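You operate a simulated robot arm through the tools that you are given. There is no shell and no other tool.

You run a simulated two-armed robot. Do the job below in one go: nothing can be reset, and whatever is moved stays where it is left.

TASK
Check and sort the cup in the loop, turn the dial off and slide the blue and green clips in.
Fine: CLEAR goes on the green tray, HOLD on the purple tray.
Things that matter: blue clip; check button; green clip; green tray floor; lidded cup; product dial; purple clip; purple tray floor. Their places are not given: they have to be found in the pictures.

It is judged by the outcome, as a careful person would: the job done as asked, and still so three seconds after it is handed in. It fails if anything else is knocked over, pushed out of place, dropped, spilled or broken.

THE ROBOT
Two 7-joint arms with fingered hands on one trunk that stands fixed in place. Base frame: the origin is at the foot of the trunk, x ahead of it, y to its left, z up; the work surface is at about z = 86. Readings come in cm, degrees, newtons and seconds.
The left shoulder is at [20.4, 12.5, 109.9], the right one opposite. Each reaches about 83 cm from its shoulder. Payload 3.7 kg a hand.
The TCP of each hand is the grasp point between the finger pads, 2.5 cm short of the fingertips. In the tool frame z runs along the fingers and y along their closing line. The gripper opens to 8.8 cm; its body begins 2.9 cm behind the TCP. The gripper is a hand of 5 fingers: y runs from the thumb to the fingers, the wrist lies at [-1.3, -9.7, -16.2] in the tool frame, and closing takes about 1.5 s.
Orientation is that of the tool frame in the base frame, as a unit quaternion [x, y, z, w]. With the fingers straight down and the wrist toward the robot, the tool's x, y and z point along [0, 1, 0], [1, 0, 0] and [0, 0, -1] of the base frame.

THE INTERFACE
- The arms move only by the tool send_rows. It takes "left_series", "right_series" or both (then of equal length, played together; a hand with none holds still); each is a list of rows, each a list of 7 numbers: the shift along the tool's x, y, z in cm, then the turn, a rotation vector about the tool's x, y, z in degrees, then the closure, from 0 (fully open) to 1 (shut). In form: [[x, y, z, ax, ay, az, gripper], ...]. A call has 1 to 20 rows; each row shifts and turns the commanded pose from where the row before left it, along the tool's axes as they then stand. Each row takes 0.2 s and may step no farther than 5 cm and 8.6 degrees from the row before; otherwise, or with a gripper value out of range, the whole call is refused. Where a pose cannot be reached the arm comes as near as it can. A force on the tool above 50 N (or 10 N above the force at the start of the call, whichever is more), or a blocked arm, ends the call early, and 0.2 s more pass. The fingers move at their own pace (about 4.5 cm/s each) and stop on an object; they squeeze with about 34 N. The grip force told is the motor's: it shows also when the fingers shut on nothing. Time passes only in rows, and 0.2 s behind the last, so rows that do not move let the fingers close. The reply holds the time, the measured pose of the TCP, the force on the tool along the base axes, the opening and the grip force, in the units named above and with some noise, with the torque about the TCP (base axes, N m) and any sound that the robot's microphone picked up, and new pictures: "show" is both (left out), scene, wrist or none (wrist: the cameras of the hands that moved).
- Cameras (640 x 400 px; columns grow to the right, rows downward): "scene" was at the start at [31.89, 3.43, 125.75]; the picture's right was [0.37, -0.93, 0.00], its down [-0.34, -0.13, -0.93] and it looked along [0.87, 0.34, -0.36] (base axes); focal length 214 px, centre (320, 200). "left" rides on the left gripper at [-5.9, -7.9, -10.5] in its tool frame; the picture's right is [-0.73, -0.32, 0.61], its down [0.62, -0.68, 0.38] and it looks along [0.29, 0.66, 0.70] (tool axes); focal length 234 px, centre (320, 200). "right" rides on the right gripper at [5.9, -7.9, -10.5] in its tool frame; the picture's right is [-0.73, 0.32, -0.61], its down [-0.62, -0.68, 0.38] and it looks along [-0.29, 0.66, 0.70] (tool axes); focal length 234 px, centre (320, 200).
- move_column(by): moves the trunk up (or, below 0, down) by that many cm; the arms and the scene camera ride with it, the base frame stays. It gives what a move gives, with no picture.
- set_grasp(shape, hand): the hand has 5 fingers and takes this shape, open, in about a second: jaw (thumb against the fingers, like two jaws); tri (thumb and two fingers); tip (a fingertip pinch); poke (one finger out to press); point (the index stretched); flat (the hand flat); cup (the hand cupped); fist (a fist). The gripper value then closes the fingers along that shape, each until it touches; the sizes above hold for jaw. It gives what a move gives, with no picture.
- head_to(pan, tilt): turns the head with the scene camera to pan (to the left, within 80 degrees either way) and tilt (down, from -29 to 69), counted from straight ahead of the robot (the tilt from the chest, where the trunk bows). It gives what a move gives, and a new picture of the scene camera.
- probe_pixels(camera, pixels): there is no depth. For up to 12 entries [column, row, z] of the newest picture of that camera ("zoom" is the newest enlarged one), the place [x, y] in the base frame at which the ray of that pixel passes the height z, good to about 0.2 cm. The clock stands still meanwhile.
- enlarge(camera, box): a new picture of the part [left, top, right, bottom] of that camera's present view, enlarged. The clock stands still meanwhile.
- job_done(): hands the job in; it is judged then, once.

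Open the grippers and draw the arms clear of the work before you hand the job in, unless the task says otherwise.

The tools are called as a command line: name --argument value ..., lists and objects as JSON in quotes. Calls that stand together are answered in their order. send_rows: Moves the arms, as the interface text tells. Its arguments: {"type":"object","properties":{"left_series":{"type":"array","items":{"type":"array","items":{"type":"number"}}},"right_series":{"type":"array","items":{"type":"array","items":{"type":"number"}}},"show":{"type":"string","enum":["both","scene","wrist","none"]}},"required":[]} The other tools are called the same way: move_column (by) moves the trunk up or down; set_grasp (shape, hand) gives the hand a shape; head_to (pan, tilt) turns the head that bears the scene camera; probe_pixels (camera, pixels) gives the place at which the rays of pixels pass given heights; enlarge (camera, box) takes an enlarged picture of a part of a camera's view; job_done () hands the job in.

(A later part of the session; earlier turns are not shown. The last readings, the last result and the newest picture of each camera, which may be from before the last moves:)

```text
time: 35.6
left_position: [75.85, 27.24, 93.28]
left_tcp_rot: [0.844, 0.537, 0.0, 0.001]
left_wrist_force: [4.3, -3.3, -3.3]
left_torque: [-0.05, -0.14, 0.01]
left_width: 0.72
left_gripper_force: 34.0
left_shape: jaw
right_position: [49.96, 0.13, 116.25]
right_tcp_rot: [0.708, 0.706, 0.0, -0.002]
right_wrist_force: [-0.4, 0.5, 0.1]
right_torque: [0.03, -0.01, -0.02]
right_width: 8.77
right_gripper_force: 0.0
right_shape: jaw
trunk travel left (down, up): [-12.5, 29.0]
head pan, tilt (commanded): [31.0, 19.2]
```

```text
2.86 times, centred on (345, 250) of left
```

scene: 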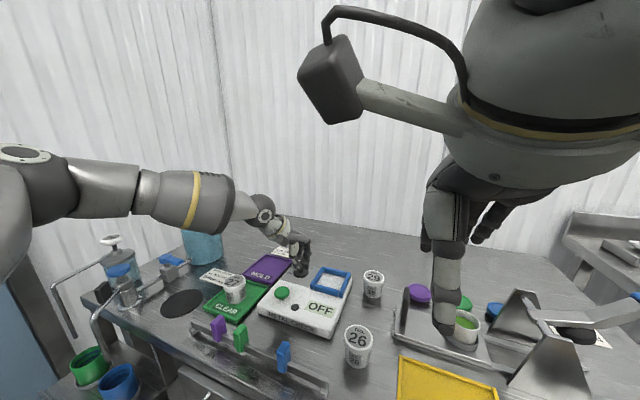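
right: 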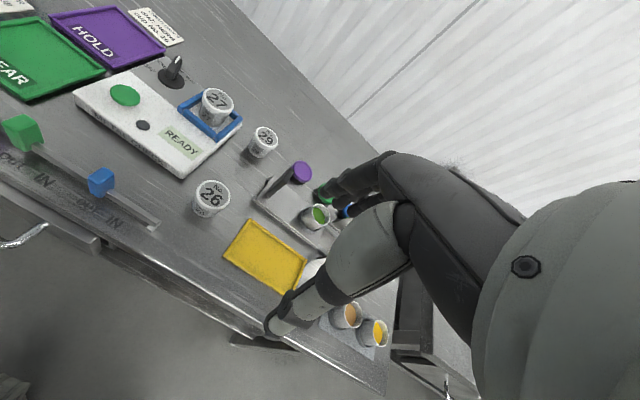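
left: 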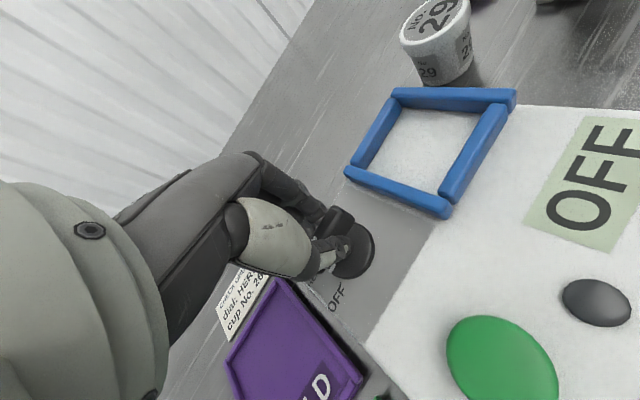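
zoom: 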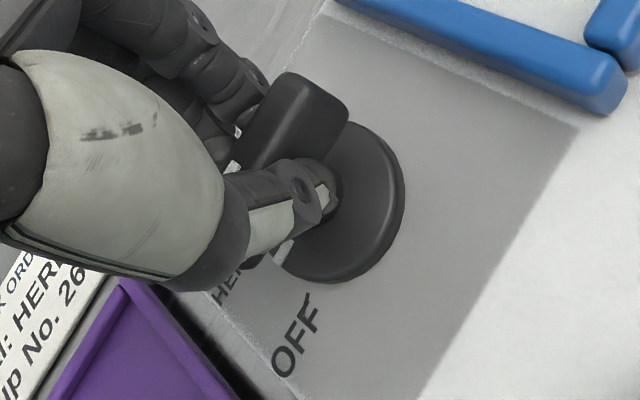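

The handle is at about 65–70°, still short of the OFF mark at ~110°. I keep turning toward the mark in small steps.

send_rows --left_series '[[0, 0, 0, 0, 0, -4, 1], [0, 0, 0, 0, 0, -4, 1], [0, 0, 0, 0, 0, -4, 1], [0, 0, 0, 0, 0, -4, 1], [0, 0, 0, 0, 0, -4, 1], [0, 0, 0, 0, 0, -4, 1], [0, 0, 0, 0, 0, 0, 1]]' --show "both"

enlarge --camera "scene" --box '[260, 220, 340, 300]'

enlarge --camera "right" --box '[130, 30, 220, 110]'

enlarge --camera "left" --box '[290, 180, 400, 320]'

```text
time: 37.2
left_position: [75.94, 27.27, 93.27]
left_tcp_rot: [0.712, 0.702, 0.0, 0.0]
left_wrist_force: [-1.9, -4.5, -2.3]
left_torque: [-0.07, -0.06, -0.22]
left_width: 0.73
left_gripper_force: 34.6
left_shape: jaw
right_position: [49.84, 0.2, 116.31]
right_tcp_rot: [0.709, 0.706, 0.0, -0.002]
right_wrist_force: [0.5, 0.3, 0.3]
right_torque: [0.0, 0.0, 0.0]
right_width: 8.79
right_gripper_force: 0.0
right_shape: jaw
trunk travel left (down, up): [-12.5, 29.0]
head pan, tilt (commanded): [31.0, 19.2]
```

scene: 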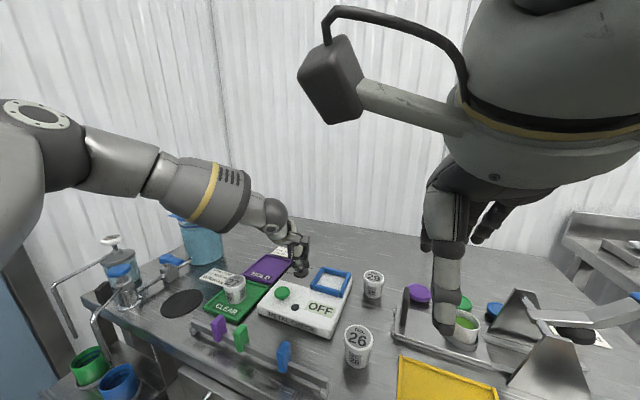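
left: 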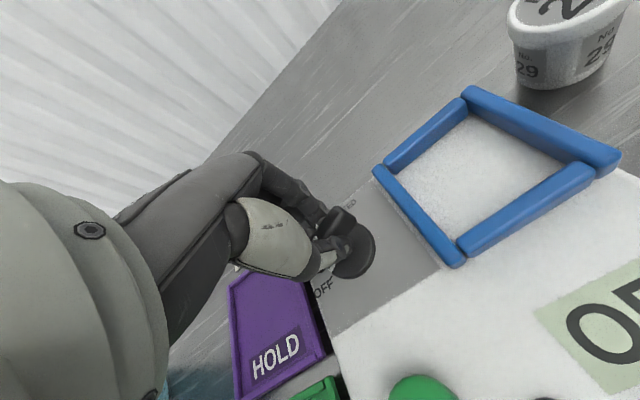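

```text
5.00 times, centred on (300, 260) of scene
```

zoom: 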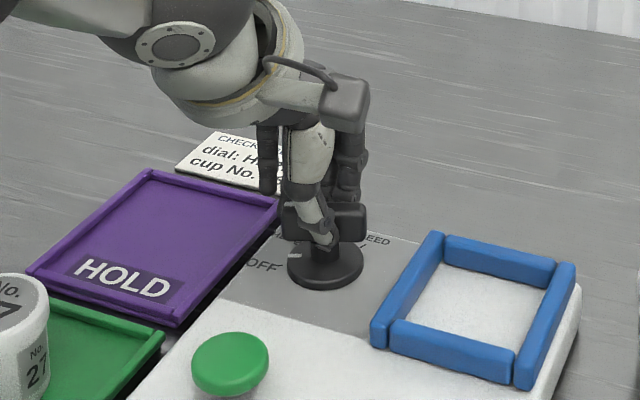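

```text
5.00 times, centred on (175, 70) of right
```

zoom: 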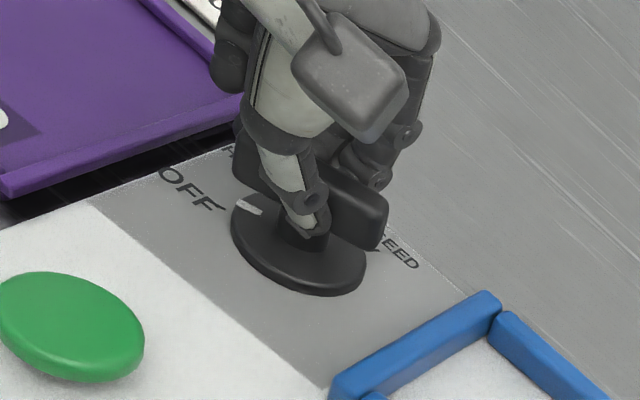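

```text
2.86 times, centred on (345, 250) of left
```

zoom: 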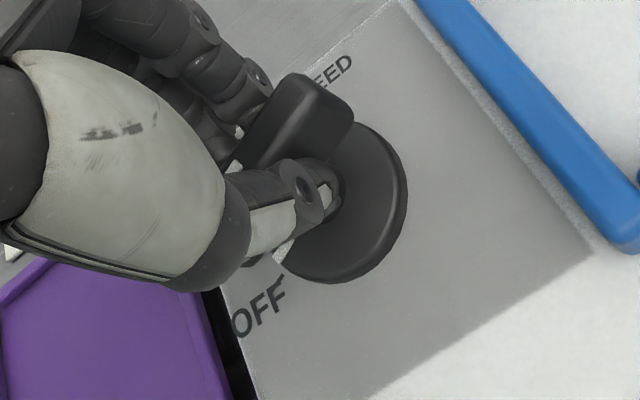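

A white index mark on the disc rim is now seen at (250,207) in the right zoom, close to the OFF tick. I probe its angle.

probe_pixels --camera "right" --pixels '[[161, 71.4, 90], [158, 69.4, 90], [163.4, 72.8, 90], [154, 71.5, 89.2], [170.8, 78.5, 90]]'

```text
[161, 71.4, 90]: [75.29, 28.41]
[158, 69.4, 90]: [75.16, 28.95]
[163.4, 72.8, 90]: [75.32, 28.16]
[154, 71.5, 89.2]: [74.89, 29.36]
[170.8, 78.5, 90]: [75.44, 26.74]
```

The mark is at ~96–100° and the OFF tick at ~110–115°. I turn further by −14° and check.

send_rows --left_series '[[0, 0, 0, 0, 0, -3.5, 1], [0, 0, 0, 0, 0, -3.5, 1], [0, 0, 0, 0, 0, -3.5, 1], [0, 0, 0, 0, 0, -3.5, 1], [0, 0, 0, 0, 0, 0, 1]]' --show "both"

enlarge --camera "right" --box '[130, 30, 220, 110]'

enlarge --camera "left" --box '[290, 180, 400, 320]'

```text
time: 38.4
left_position: [75.81, 26.99, 93.42]
left_tcp_rot: [0.623, 0.783, 0.0, 0.001]
left_wrist_force: [2.2, -12.4, -2.0]
left_torque: [-0.18, -0.07, -0.34]
left_width: 0.77
left_gripper_force: 34.5
left_shape: jaw
right_position: [49.76, 0.05, 116.14]
right_tcp_rot: [0.708, 0.706, 0.001, -0.002]
right_wrist_force: [0.1, 0.9, -0.4]
right_torque: [0.01, -0.02, 0.01]
right_width: 8.77
right_gripper_force: 0.1
right_shape: jaw
trunk travel left (down, up): [-12.5, 29.0]
head pan, tilt (commanded): [31.0, 19.2]
```

scene: 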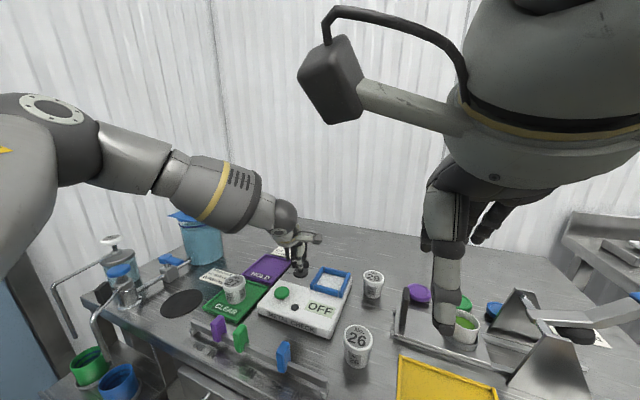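
left: 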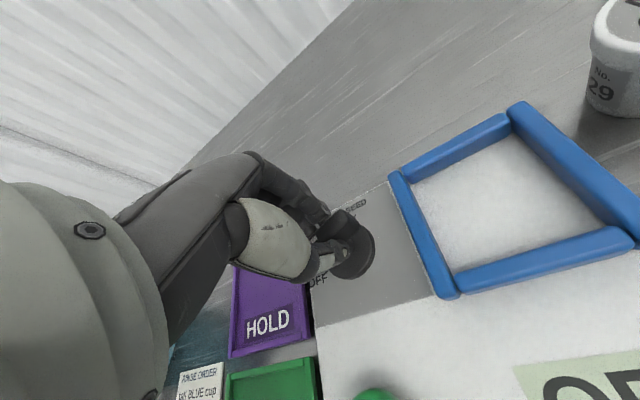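

```text
5.00 times, centred on (175, 70) of right
```

zoom: 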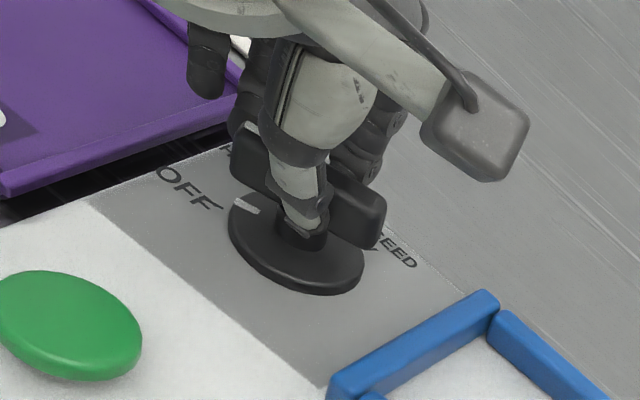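

```text
2.86 times, centred on (345, 250) of left
```

zoom: 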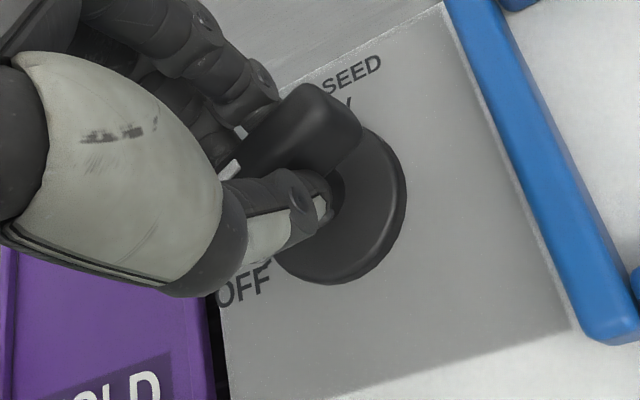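

The disc mark no longer moves and the side force rose to 12 N: the dial sits at its OFF stop and the display reads OFF. I turn back a few degrees to relax, then open.

send_rows --left_series '[[0, 0, 0, 0, 0, 3, 1], [0, 0, 0, 0, 0, 3, 1], [0, 0, 0, 0, 0, 0, 1]]' --show "none"

enlarge --camera "right" --box '[130, 30, 220, 110]'

```text
time: 39.2
left_position: [75.81, 27.07, 93.41]
left_tcp_rot: [0.662, 0.749, 0.001, -0.001]
left_wrist_force: [3.0, -9.7, -2.1]
left_torque: [-0.18, -0.07, -0.15]
left_width: 0.73
left_gripper_force: 34.2
left_shape: jaw
right_position: [49.83, 0.11, 116.27]
right_tcp_rot: [0.709, 0.706, 0.0, -0.003]
right_wrist_force: [0.7, 0.0, 0.4]
right_torque: [0.0, 0.02, -0.03]
right_width: 8.78
right_gripper_force: 0.1
right_shape: jaw
trunk travel left (down, up): [-12.5, 29.0]
head pan, tilt (commanded): [31.0, 19.2]
```

```text
5.00 times, centred on (175, 70) of right
```

zoom: 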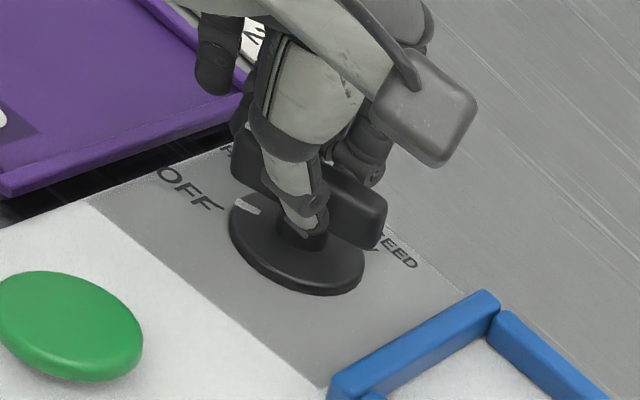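

The torque dropped to −0.15 and the mark stays at OFF. I open the jaw in steps, staying in place.

send_rows --left_series '[[0, 0, 0, 0, 0, 0, 0.8], [0, 0, 0, 0, 0, 0, 0.65], [0, 0, 0, 0, 0, 0, 0.5], [0, 0, 0, 0, 0, 0, 0.5], [0, 0, 0, 0, 0, 0, 0.5]]' --show "none"

enlarge --camera "right" --box '[130, 30, 220, 110]'

enlarge --camera "left" --box '[270, 160, 410, 320]'

```text
time: 40.4
left_position: [75.81, 27.22, 93.33]
left_tcp_rot: [0.662, 0.749, 0.0, 0.001]
left_wrist_force: [0.0, -0.2, 0.0]
left_torque: [0.02, 0.02, 0.01]
left_width: 4.35
left_gripper_force: 0.1
left_shape: jaw
right_position: [49.79, 0.19, 116.24]
right_tcp_rot: [0.709, 0.706, -0.001, -0.002]
right_wrist_force: [0.6, 0.1, 0.5]
right_torque: [-0.01, -0.02, 0.02]
right_width: 8.76
right_gripper_force: 0.0
right_shape: jaw
trunk travel left (down, up): [-12.5, 29.0]
head pan, tilt (commanded): [31.0, 19.2]
```

```text
5.00 times, centred on (175, 70) of right
```

zoom: 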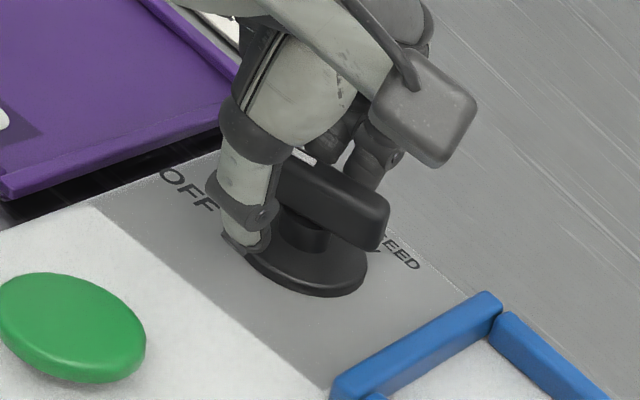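

```text
2.50 times, centred on (340, 240) of left
```

zoom: 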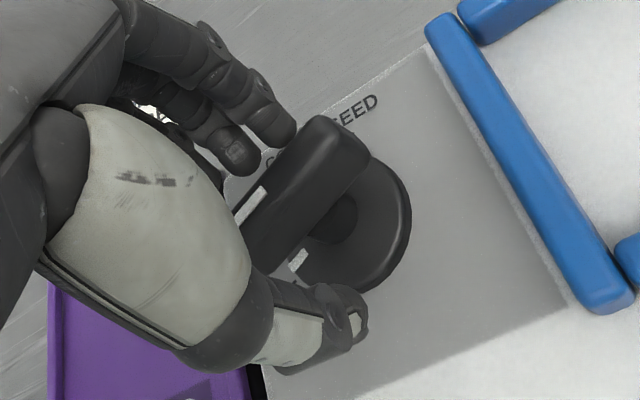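

Forces are gone and the handle is free. I lift straight up and view the dial.

send_rows --left_series '[[0, 0, -1.5, 0, 0, 0, 0.5], [0, 0, -2.5, 0, 0, 0, 0.5], [0, 0, -4, 0, 0, 0, 0.5], [0, 0, -4, 0, 0, 0, 0.5], [0, -3, -2, 0, 0, 0, 0.5]]' --show "both"

enlarge --camera "right" --box '[130, 30, 220, 110]'

enlarge --camera "scene" --box '[260, 220, 360, 320]'

enlarge --camera "left" --box '[320, 140, 460, 280]'

```text
time: 41.6
left_position: [72.98, 26.7, 107.4]
left_tcp_rot: [0.663, 0.749, 0.0, 0.0]
left_wrist_force: [0.2, 0.3, 0.0]
left_torque: [-0.01, 0.0, -0.01]
left_width: 4.38
left_gripper_force: 0.1
left_shape: jaw
right_position: [49.59, 0.2, 116.48]
right_tcp_rot: [0.709, 0.706, 0.0, -0.001]
right_wrist_force: [0.1, 1.4, 0.4]
right_torque: [0.05, -0.02, 0.03]
right_width: 8.76
right_gripper_force: 0.1
right_shape: jaw
trunk travel left (down, up): [-12.5, 29.0]
head pan, tilt (commanded): [31.0, 19.2]
```

scene: 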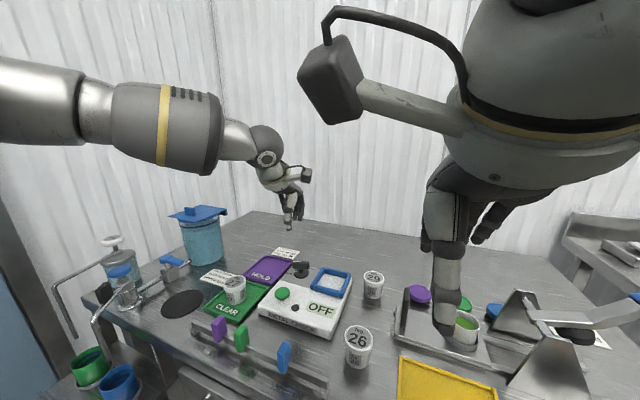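
left: 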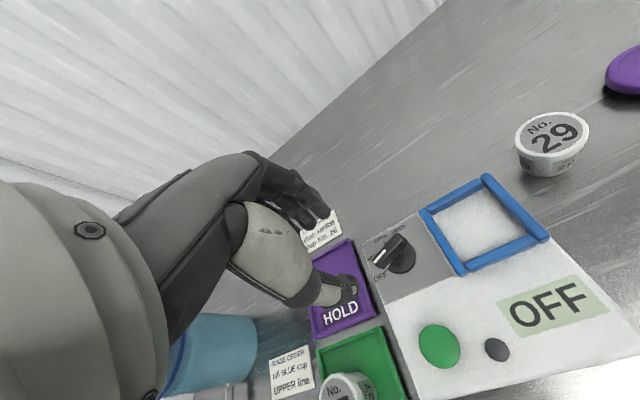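

```text
5.00 times, centred on (175, 70) of right
```

zoom: 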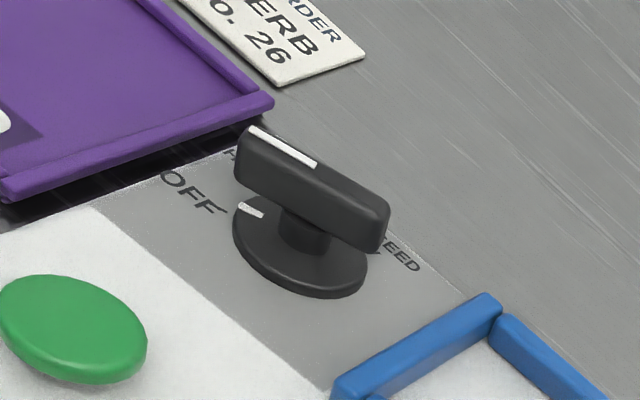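

```text
4.00 times, centred on (310, 270) of scene
```

zoom: 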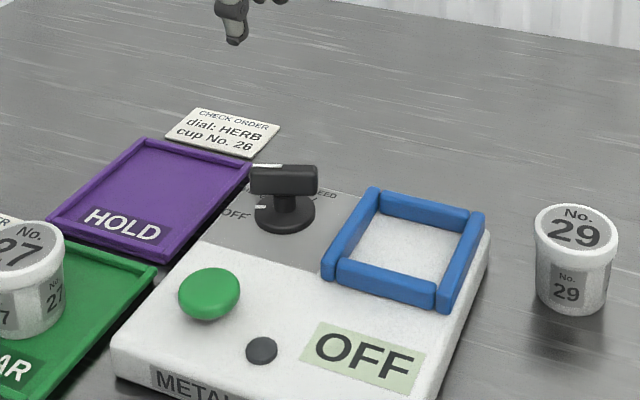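

```text
2.86 times, centred on (390, 210) of left
```

zoom: 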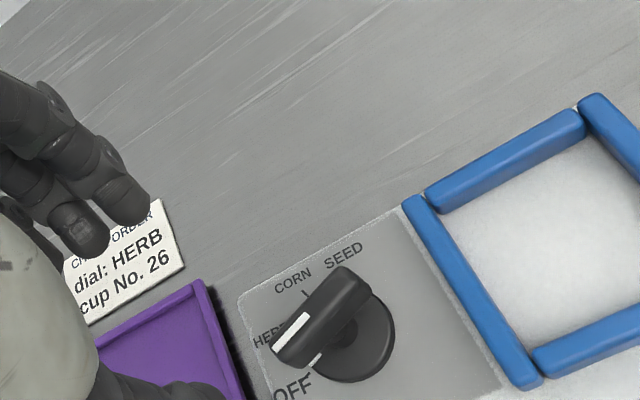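

The display reads OFF. I verify the pointer's angle against the OFF tick by probing the white marks.

enlarge --camera "left" --box '[355, 215, 435, 295]'

probe_pixels --camera "right" --pixels '[[161.4, 56, 93], [173.6, 62.6, 93], [187, 70.5, 93], [158.6, 70.8, 90], [163.2, 73, 90], [170.8, 79, 90], [154.6, 72.2, 89.2]]'

probe_pixels --camera "scene" --pixels '[[293.5, 261.5, 93], [300.5, 261.5, 93], [309, 262, 93], [294, 271.7, 90], [297, 271.7, 90], [301.2, 273.5, 90]]'

```text
5.00 times, centred on (395, 255) of left
```

zoom: 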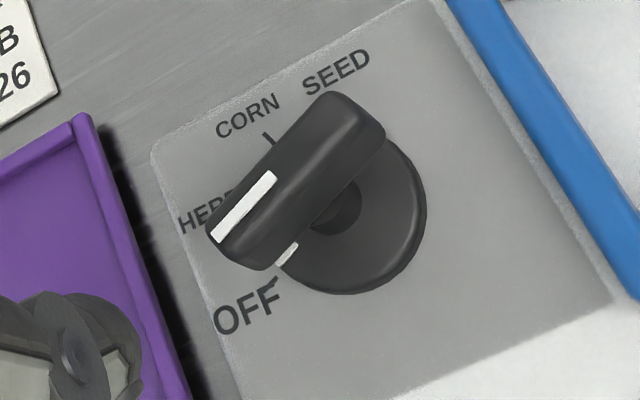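

```text
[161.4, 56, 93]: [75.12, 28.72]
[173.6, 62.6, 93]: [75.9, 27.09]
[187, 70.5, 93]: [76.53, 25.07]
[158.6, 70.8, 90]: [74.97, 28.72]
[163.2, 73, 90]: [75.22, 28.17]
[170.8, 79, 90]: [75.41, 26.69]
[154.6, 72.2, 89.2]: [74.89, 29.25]
```

```text
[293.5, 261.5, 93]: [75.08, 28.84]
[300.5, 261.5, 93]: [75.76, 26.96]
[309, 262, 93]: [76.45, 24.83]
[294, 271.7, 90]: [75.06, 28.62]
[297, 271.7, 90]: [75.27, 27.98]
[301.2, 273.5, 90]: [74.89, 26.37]
```

The handle points at ~110°, on the OFF tick, and the display says OFF. Now the clips: I enlarge them in the scene, right and left views to measure them.

enlarge --camera "scene" --box '[180, 300, 340, 400]'

enlarge --camera "right" --box '[0, 100, 160, 240]'

```text
4.00 times, centred on (260, 350) of scene
```

zoom: 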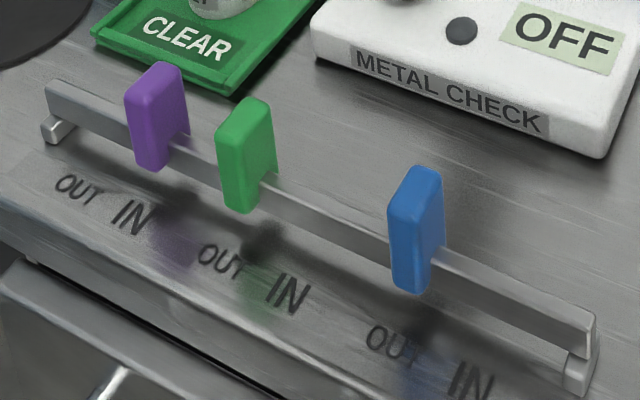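

```text
2.86 times, centred on (80, 170) of right
```

zoom: 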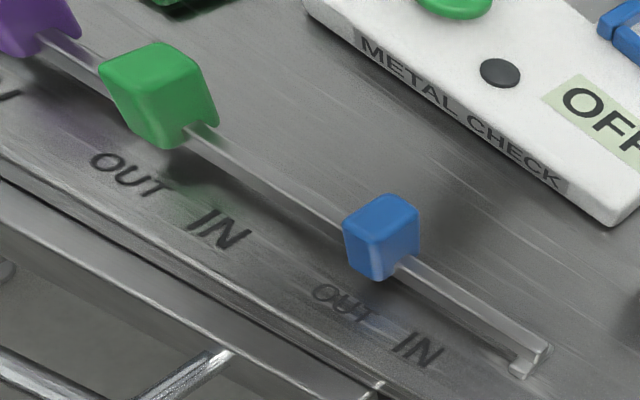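

I probe clip and rail points at several heights in both views to get their sizes.

probe_pixels --camera "scene" --pixels '[[286.5, 343.5, 92], [286.5, 343.5, 93], [286.5, 343.5, 94], [280.5, 372.5, 87], [280.5, 372.5, 88], [280.5, 372.5, 89], [322, 374, 89], [322, 374, 90], [247, 327, 92], [247, 327, 93], [247, 327, 94]]'

probe_pixels --camera "right" --pixels '[[101.5, 174, 92], [101.5, 174, 93], [101.5, 174, 94], [100, 197, 87], [100, 197, 88], [100, 197, 89], [155, 219, 89], [155, 219, 90], [22, 125, 92], [22, 125, 93], [22, 125, 94]]'

```text
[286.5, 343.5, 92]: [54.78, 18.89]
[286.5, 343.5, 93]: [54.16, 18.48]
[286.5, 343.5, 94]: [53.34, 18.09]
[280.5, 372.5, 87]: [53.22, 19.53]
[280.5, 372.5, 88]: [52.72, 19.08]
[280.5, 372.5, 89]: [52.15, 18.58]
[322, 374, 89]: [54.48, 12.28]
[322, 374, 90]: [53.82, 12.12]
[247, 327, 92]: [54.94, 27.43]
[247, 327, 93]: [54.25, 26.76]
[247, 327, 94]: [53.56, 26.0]
```

```text
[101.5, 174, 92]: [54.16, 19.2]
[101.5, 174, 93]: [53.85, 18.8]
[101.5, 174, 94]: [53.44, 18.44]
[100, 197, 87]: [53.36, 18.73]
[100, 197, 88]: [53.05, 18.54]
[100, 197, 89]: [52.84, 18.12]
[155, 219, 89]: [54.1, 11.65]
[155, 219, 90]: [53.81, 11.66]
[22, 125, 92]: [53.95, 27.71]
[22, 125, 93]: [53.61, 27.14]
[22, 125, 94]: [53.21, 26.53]
```

Blue clip: about (53.9, 18.7), top z 93; green: about (53.9, 27.2). I bring the left hand over the blue clip, high up, and turn it so that the closing line runs along the rail (thumb at the left).

probe_pixels --camera "scene" --pixels '[[221.5, 317.5, 92], [221.5, 317.5, 93], [221.5, 317.5, 94], [215, 337, 88], [215, 337, 89]]'

send_rows --left_series '[[-1.12, -3.97, 0, 0, 0, 0, 0.5], [-1.12, -3.97, 0, 0, 0, 0, 0.5], [-1.12, -3.97, 0, 0, 0, 0, 0.5], [-1.12, -3.97, 0, 0, 0, 0, 0.5], [-1.12, -3.97, 0, 0, 0, 0, 0.5], [0, 0, 0, 0, 0, 8.1, 0.5], [0, 0, 0, 0, 0, 8.1, 0.5], [0, 0, 0, 0, 0, 8.1, 0.5], [0, 0, 0, 0, 0, 8.1, 0.5], [0, 0, 0, 0, 0, 8.1, 0.5], [0, 0, 0, 0, 0, 8.1, 0.5], [0, 0, 0, 0, 0, 8.1, 0.5], [0, 0, 0, 0, 0, 8.1, 0.5], [0, 0, 0, 0, 0, 0, 0.5]]' --show "both"

```text
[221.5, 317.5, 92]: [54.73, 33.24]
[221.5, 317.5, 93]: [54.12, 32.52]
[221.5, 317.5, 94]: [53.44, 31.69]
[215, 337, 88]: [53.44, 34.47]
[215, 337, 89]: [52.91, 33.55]
```

```text
time: 44.6
left_position: [53.98, 18.87, 107.27]
left_tcp_rot: [0.961, 0.278, 0.0, 0.0]
left_wrist_force: [0.2, -0.5, 0.7]
left_torque: [-0.01, 0.0, 0.01]
left_width: 4.37
left_gripper_force: 0.1
left_shape: jaw
right_position: [49.73, 0.26, 116.25]
right_tcp_rot: [0.708, 0.706, -0.001, -0.001]
right_wrist_force: [-0.1, -0.8, 0.2]
right_torque: [0.03, 0.01, 0.02]
right_width: 8.77
right_gripper_force: 0.0
right_shape: jaw
trunk travel left (down, up): [-12.5, 29.0]
head pan, tilt (commanded): [31.0, 19.2]
```

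scene: 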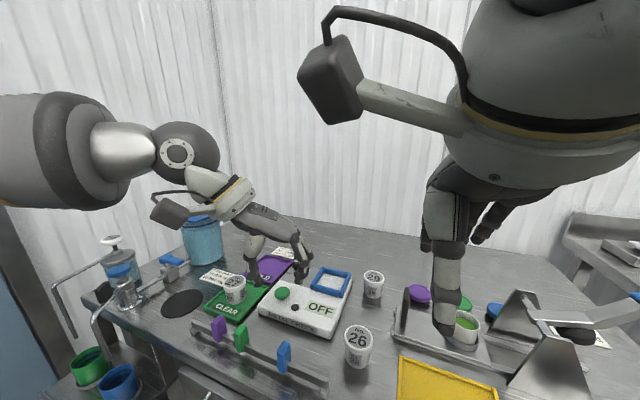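
left: 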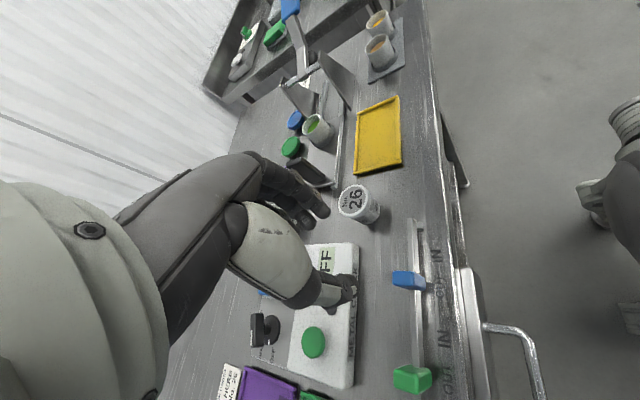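

Turned to ψ ≈ −58° as commanded. I complete the remaining 32°.

send_rows --left_series '[[0, 0, 0, 0, 0, 8, 0.5], [0, 0, 0, 0, 0, 8, 0.5], [0, 0, 0, 0, 0, 8, 0.5], [0, 0, 0, 0, 0, 8, 0.55], [0, 0, 0, 0, 0, 0, 0.55], [0, 0, 0, 0, 0, 0, 0.55]]' --show "both"

enlarge --camera "left" --box '[240, 160, 460, 320]'

```text
time: 46.0
left_position: [53.9, 18.81, 107.14]
left_tcp_rot: [1.0, 0.002, 0.0, 0.0]
left_wrist_force: [-0.7, -0.9, -0.9]
left_torque: [0.02, 0.0, -0.01]
left_width: 3.98
left_gripper_force: 0.0
left_shape: jaw
right_position: [49.73, 0.19, 116.18]
right_tcp_rot: [0.708, 0.706, -0.001, -0.002]
right_wrist_force: [-0.2, -0.6, 1.0]
right_torque: [-0.03, 0.02, -0.01]
right_width: 8.76
right_gripper_force: 0.0
right_shape: jaw
trunk travel left (down, up): [-12.5, 29.0]
head pan, tilt (commanded): [31.0, 19.2]
```

scene: 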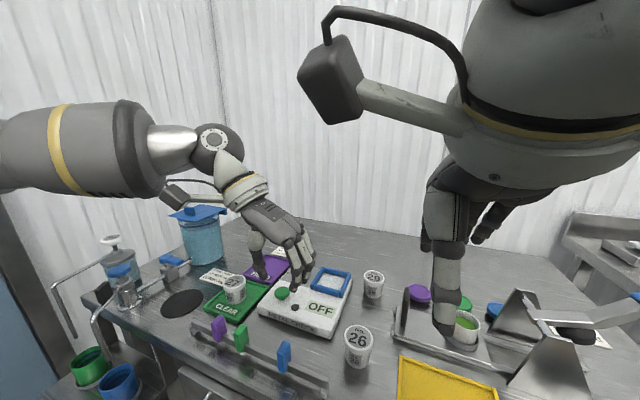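
left: 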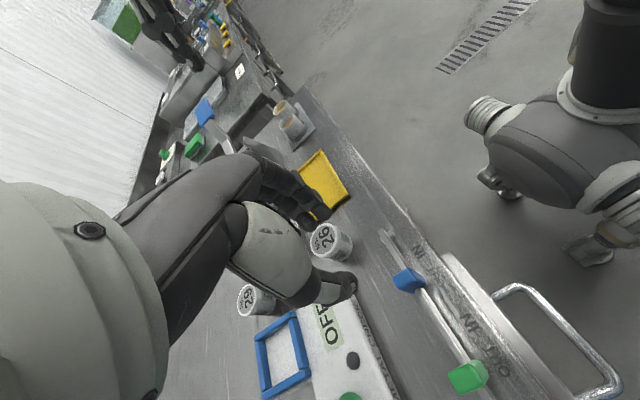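

```text
2.50 times, centred on (350, 240) of left
```

zoom: 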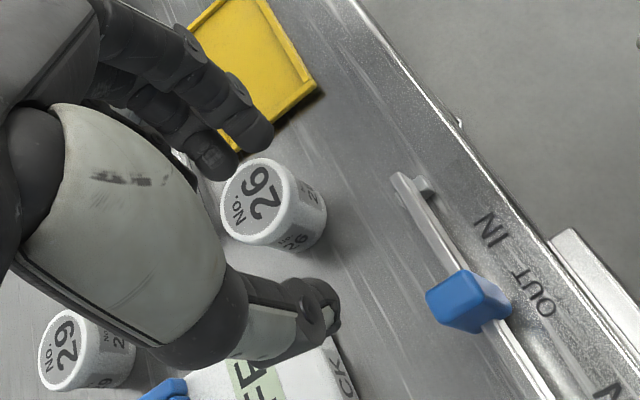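

The hand now has its closing line along the rail. I probe the blue clip's top face (404,280) and corners in the left view to fix its place.

enlarge --camera "left" --box '[370, 240, 450, 310]'

probe_pixels --camera "left" --pixels '[[404, 280, 93], [404, 280, 92.5], [392, 277, 93], [408, 268, 93], [400, 292, 93], [414, 283, 93]]'

```text
5.71 times, centred on (410, 275) of left
```

zoom: 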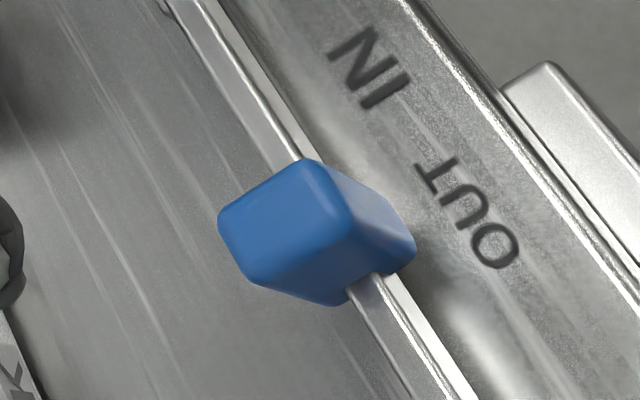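

```text
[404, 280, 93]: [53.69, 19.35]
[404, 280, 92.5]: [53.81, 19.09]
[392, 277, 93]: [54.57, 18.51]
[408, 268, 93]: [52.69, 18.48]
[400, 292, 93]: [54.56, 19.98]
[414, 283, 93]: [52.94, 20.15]
```

The blue clip's centre is about (53.9, 18.9) with its top near 92.7, the rail top near 90. I lower the hand to z 97 and look.

send_rows --left_series '[[0, 0, 3, 0, 0, 0, 0.55], [0, 0, 3.5, 0, 0, 0, 0.55], [0, 0, 2.5, 0, 0, 0, 0.55], [0, 0, 1.2, 0, 0, 0, 0.55], [0, 0, 0, 0, 0, 0, 0.55]]' --show "both"

enlarge --camera "scene" --box '[190, 250, 350, 390]'

enlarge --camera "left" --box '[240, 160, 440, 340]'

enlarge --camera "right" --box '[0, 60, 200, 240]'

```text
time: 47.2
left_position: [53.74, 18.98, 96.97]
left_tcp_rot: [1.0, 0.003, 0.0, -0.001]
left_wrist_force: [-0.2, -0.2, -0.4]
left_torque: [0.03, 0.02, 0.02]
left_width: 4.0
left_gripper_force: 0.1
left_shape: jaw
right_position: [49.82, 0.19, 116.33]
right_tcp_rot: [0.708, 0.706, 0.0, -0.002]
right_wrist_force: [-0.1, 0.0, -0.5]
right_torque: [-0.03, -0.02, 0.0]
right_width: 8.75
right_gripper_force: 0.0
right_shape: jaw
trunk travel left (down, up): [-12.5, 29.0]
head pan, tilt (commanded): [31.0, 19.2]
```

scene: 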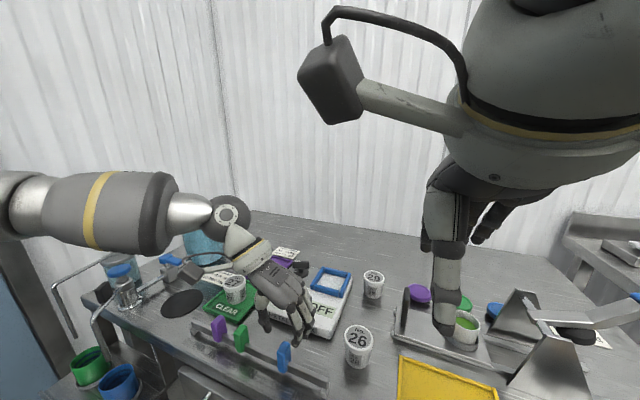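
left: 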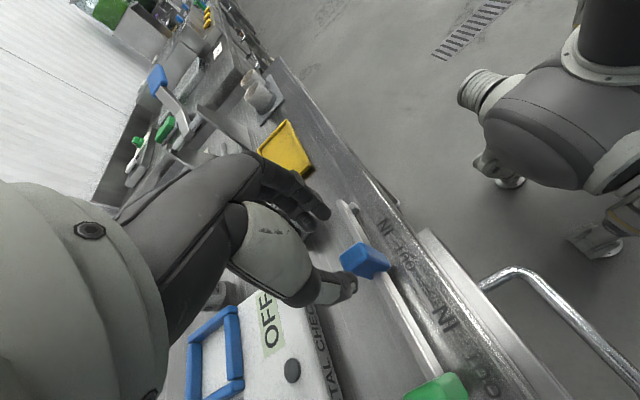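

```text
2.86 times, centred on (270, 320) of scene
```

zoom: 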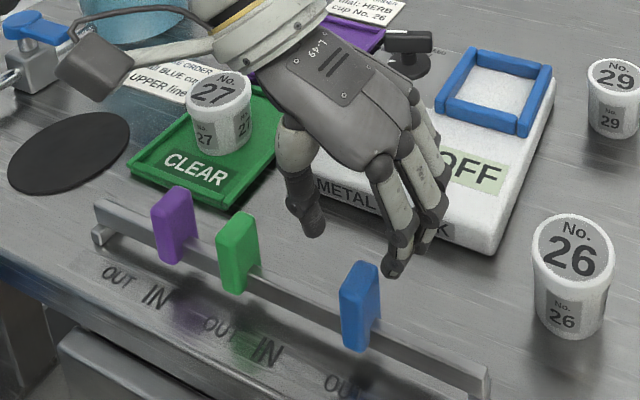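

```text
2.22 times, centred on (340, 250) of left
```

zoom: 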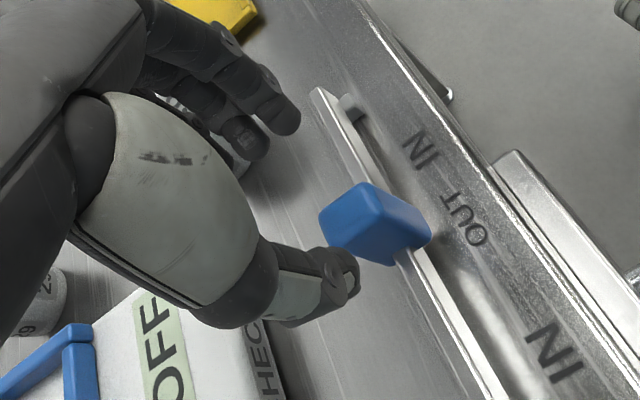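

```text
2.22 times, centred on (100, 150) of right
```

zoom: 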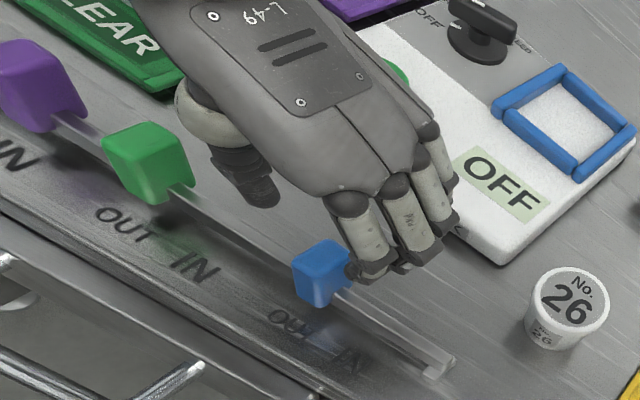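

The jaw is over the blue clip with margin on both sides. I lower to about z 93.2 and check.

send_rows --left_series '[[0, 0, 1.2, 0, 0, 0, 0.55], [0, 0, 1.0, 0, 0, 0, 0.55], [0, 0, 0.8, 0, 0, 0, 0.55], [0, 0, 0.7, 0, 0, 0, 0.55], [0, 0, 0, 0, 0, 0, 0.55]]' --show "both"

enlarge --camera "scene" --box '[200, 290, 340, 400]'

enlarge --camera "left" --box '[240, 160, 440, 340]'

enlarge --camera "right" --box '[40, 100, 180, 240]'

```text
time: 48.4
left_position: [53.87, 18.85, 93.32]
left_tcp_rot: [1.0, 0.002, 0.0, -0.001]
left_wrist_force: [0.4, 0.1, -0.7]
left_torque: [0.0, -0.01, 0.05]
left_width: 4.01
left_gripper_force: 0.1
left_shape: jaw
right_position: [49.81, 0.18, 116.27]
right_tcp_rot: [0.708, 0.706, 0.0, -0.002]
right_wrist_force: [-0.3, 0.0, 0.6]
right_torque: [0.02, -0.02, 0.01]
right_width: 8.77
right_gripper_force: 0.1
right_shape: jaw
trunk travel left (down, up): [-12.5, 29.0]
head pan, tilt (commanded): [31.0, 19.2]
```

scene: 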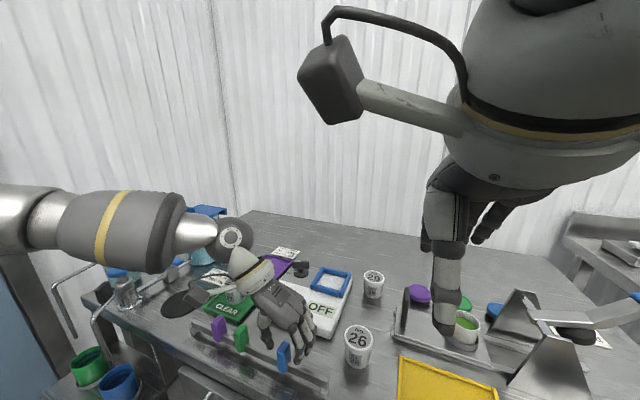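
left: 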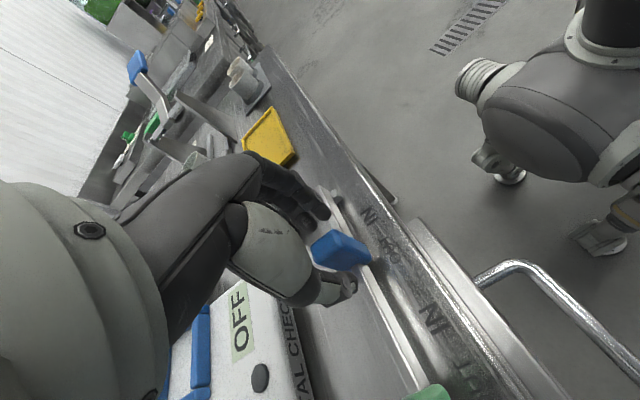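

```text
3.64 times, centred on (270, 345) of scene
```

zoom: 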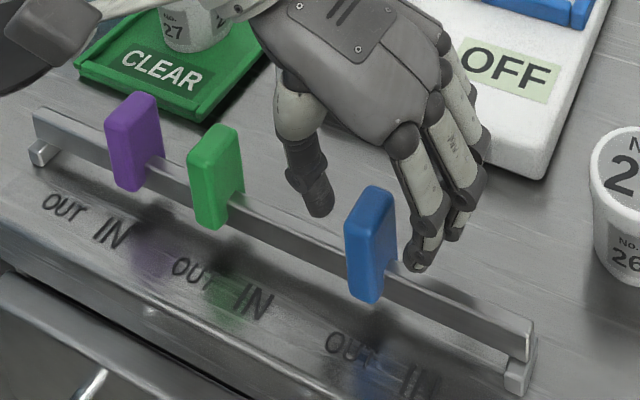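

```text
2.22 times, centred on (340, 250) of left
```

zoom: 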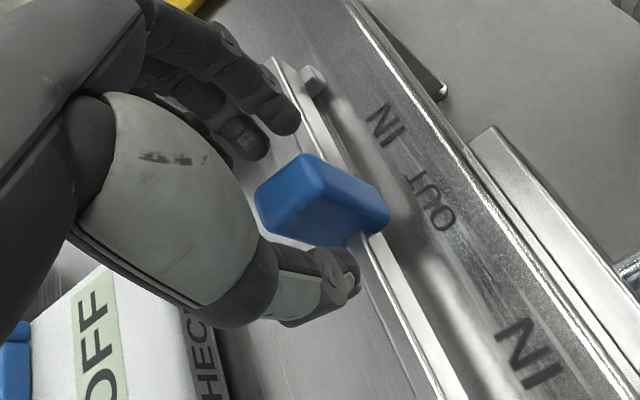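

```text
2.86 times, centred on (110, 170) of right
```

zoom: 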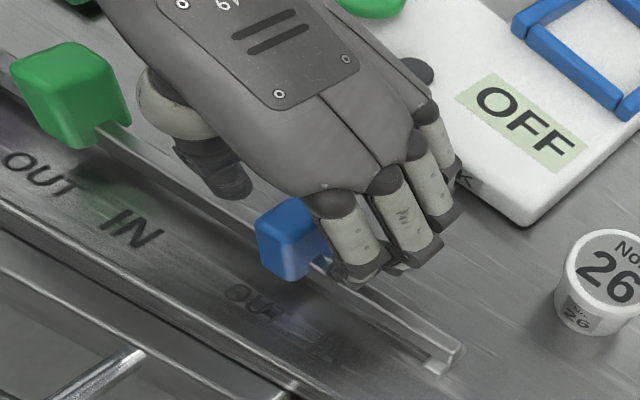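

The hand looks a bit far (+x) of the clip. I probe the thumb tip and index tip places at their height.

probe_pixels --camera "scene" --pixels '[[269.5, 347, 91], [269.5, 347, 92], [297.5, 362, 91], [297.5, 362, 92], [285, 345, 92.7], [283, 368, 89]]'

probe_pixels --camera "right" --pixels '[[78.5, 165, 91], [78.5, 165, 92], [124, 194, 91], [124, 194, 92], [100, 176, 92.7]]'

probe_pixels --camera "left" --pixels '[[352, 287, 91], [352, 287, 92], [328, 212, 91], [328, 212, 92], [330, 246, 92.7], [330, 246, 92.2]]'

```text
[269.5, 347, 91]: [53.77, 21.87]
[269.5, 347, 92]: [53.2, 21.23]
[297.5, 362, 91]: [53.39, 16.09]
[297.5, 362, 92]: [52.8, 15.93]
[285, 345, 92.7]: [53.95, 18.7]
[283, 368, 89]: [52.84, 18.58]
```

```text
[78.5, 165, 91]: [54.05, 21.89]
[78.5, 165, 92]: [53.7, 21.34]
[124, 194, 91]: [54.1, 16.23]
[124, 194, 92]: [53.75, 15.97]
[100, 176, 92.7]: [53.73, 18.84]
```

```text
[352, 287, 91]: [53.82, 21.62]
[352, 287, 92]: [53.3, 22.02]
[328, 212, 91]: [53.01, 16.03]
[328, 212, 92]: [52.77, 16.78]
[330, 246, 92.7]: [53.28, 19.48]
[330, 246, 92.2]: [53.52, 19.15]
```

Thumb tip (53.9, 21.9) and index tip (53.6, 16.1) bracket the blue clip at y 18.8 symmetrically. I lower 0.25 cm more and close on it.

send_rows --left_series '[[0, 0, 0.25, 0, 0, 0, 0.6], [0, 0, 0, 0, 0, 0, 0.65], [0, 0, 0, 0, 0, 0, 0.7], [0, 0, 0, 0, 0, 0, 0.75], [0, 0, 0, 0, 0, 0, 0.85], [0, 0, 0, 0, 0, 0, 0.95], [0, 0, 0, 0, 0, 0, 1], [0, 0, 0, 0, 0, 0, 1]]' --show "both"

enlarge --camera "scene" --box '[200, 290, 340, 400]'

enlarge --camera "right" --box '[40, 100, 180, 240]'

```text
time: 50.2
left_position: [53.85, 18.85, 93.13]
left_tcp_rot: [1.0, 0.002, 0.0, 0.0]
left_wrist_force: [0.3, 0.6, -2.3]
left_torque: [-0.05, 0.0, 0.0]
left_width: 1.11
left_gripper_force: 34.5
left_shape: jaw
right_position: [49.88, 0.18, 116.32]
right_tcp_rot: [0.709, 0.706, -0.001, -0.002]
right_wrist_force: [0.3, -0.3, 0.0]
right_torque: [-0.01, 0.02, 0.01]
right_width: 8.75
right_gripper_force: 0.0
right_shape: jaw
trunk travel left (down, up): [-12.5, 29.0]
head pan, tilt (commanded): [31.0, 19.2]
```

scene: 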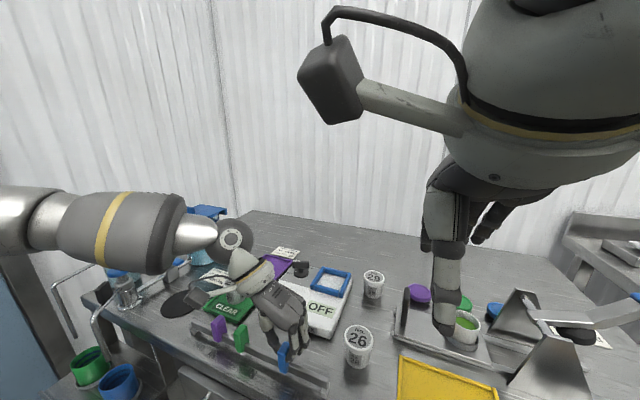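
left: 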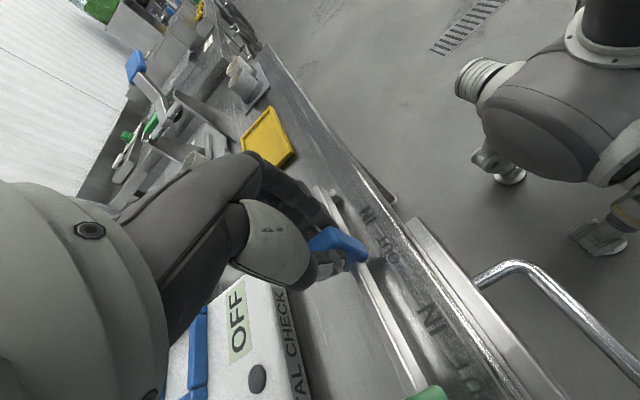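

```text
3.64 times, centred on (270, 345) of scene
```

zoom: 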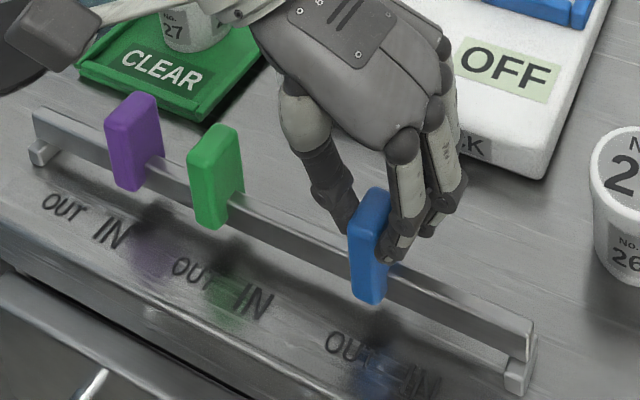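

```text
2.86 times, centred on (110, 170) of right
```

zoom: 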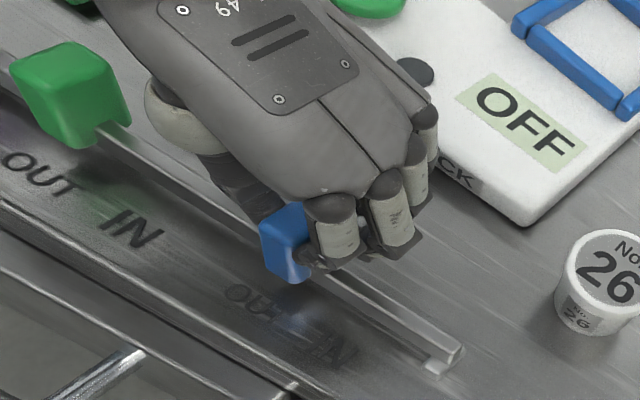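

The blue clip is held. I slide it toward IN (−y) by about 2 cm first and check the force.

send_rows --left_series '[[0, 0.4, 0, 0, 0, 0, 1], [0, 0.4, 0, 0, 0, 0, 1], [0, 0.4, 0, 0, 0, 0, 1], [0, 0.4, 0, 0, 0, 0, 1], [0, 0.4, 0, 0, 0, 0, 1], [0, 0, 0, 0, 0, 0, 1]]' --show "scene"

enlarge --camera "scene" --box '[200, 290, 340, 400]'

```text
time: 51.6
left_position: [53.97, 16.81, 93.09]
left_tcp_rot: [1.0, 0.002, 0.0, 0.0]
left_wrist_force: [-5.3, -0.1, -1.8]
left_torque: [-0.05, 0.11, -0.05]
left_width: 1.14
left_gripper_force: 33.8
left_shape: jaw
right_position: [49.88, 0.1, 116.17]
right_tcp_rot: [0.708, 0.706, -0.001, -0.002]
right_wrist_force: [0.4, 0.3, -0.5]
right_torque: [-0.03, -0.01, 0.01]
right_width: 8.77
right_gripper_force: 0.1
right_shape: jaw
trunk travel left (down, up): [-12.5, 29.0]
head pan, tilt (commanded): [31.0, 19.2]
```

scene: 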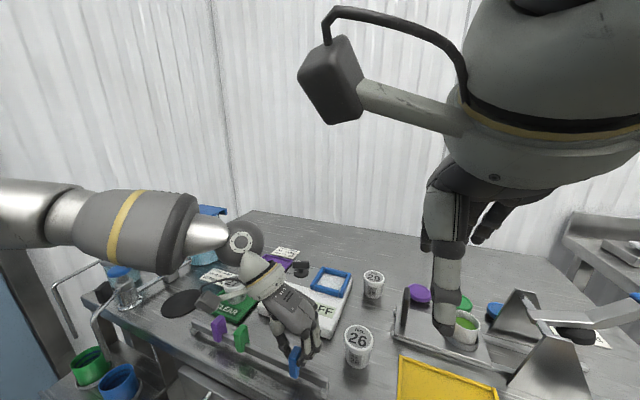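

```text
3.64 times, centred on (270, 345) of scene
```

zoom: 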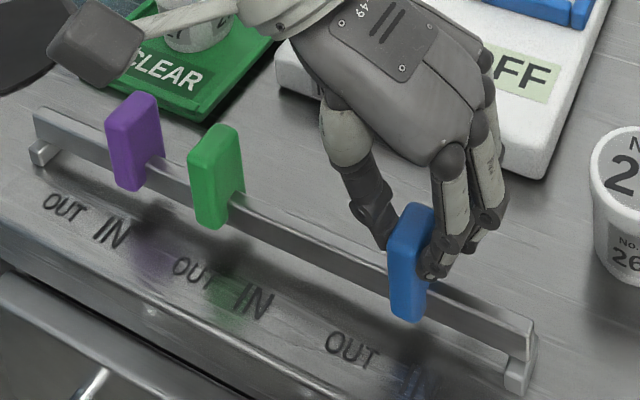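

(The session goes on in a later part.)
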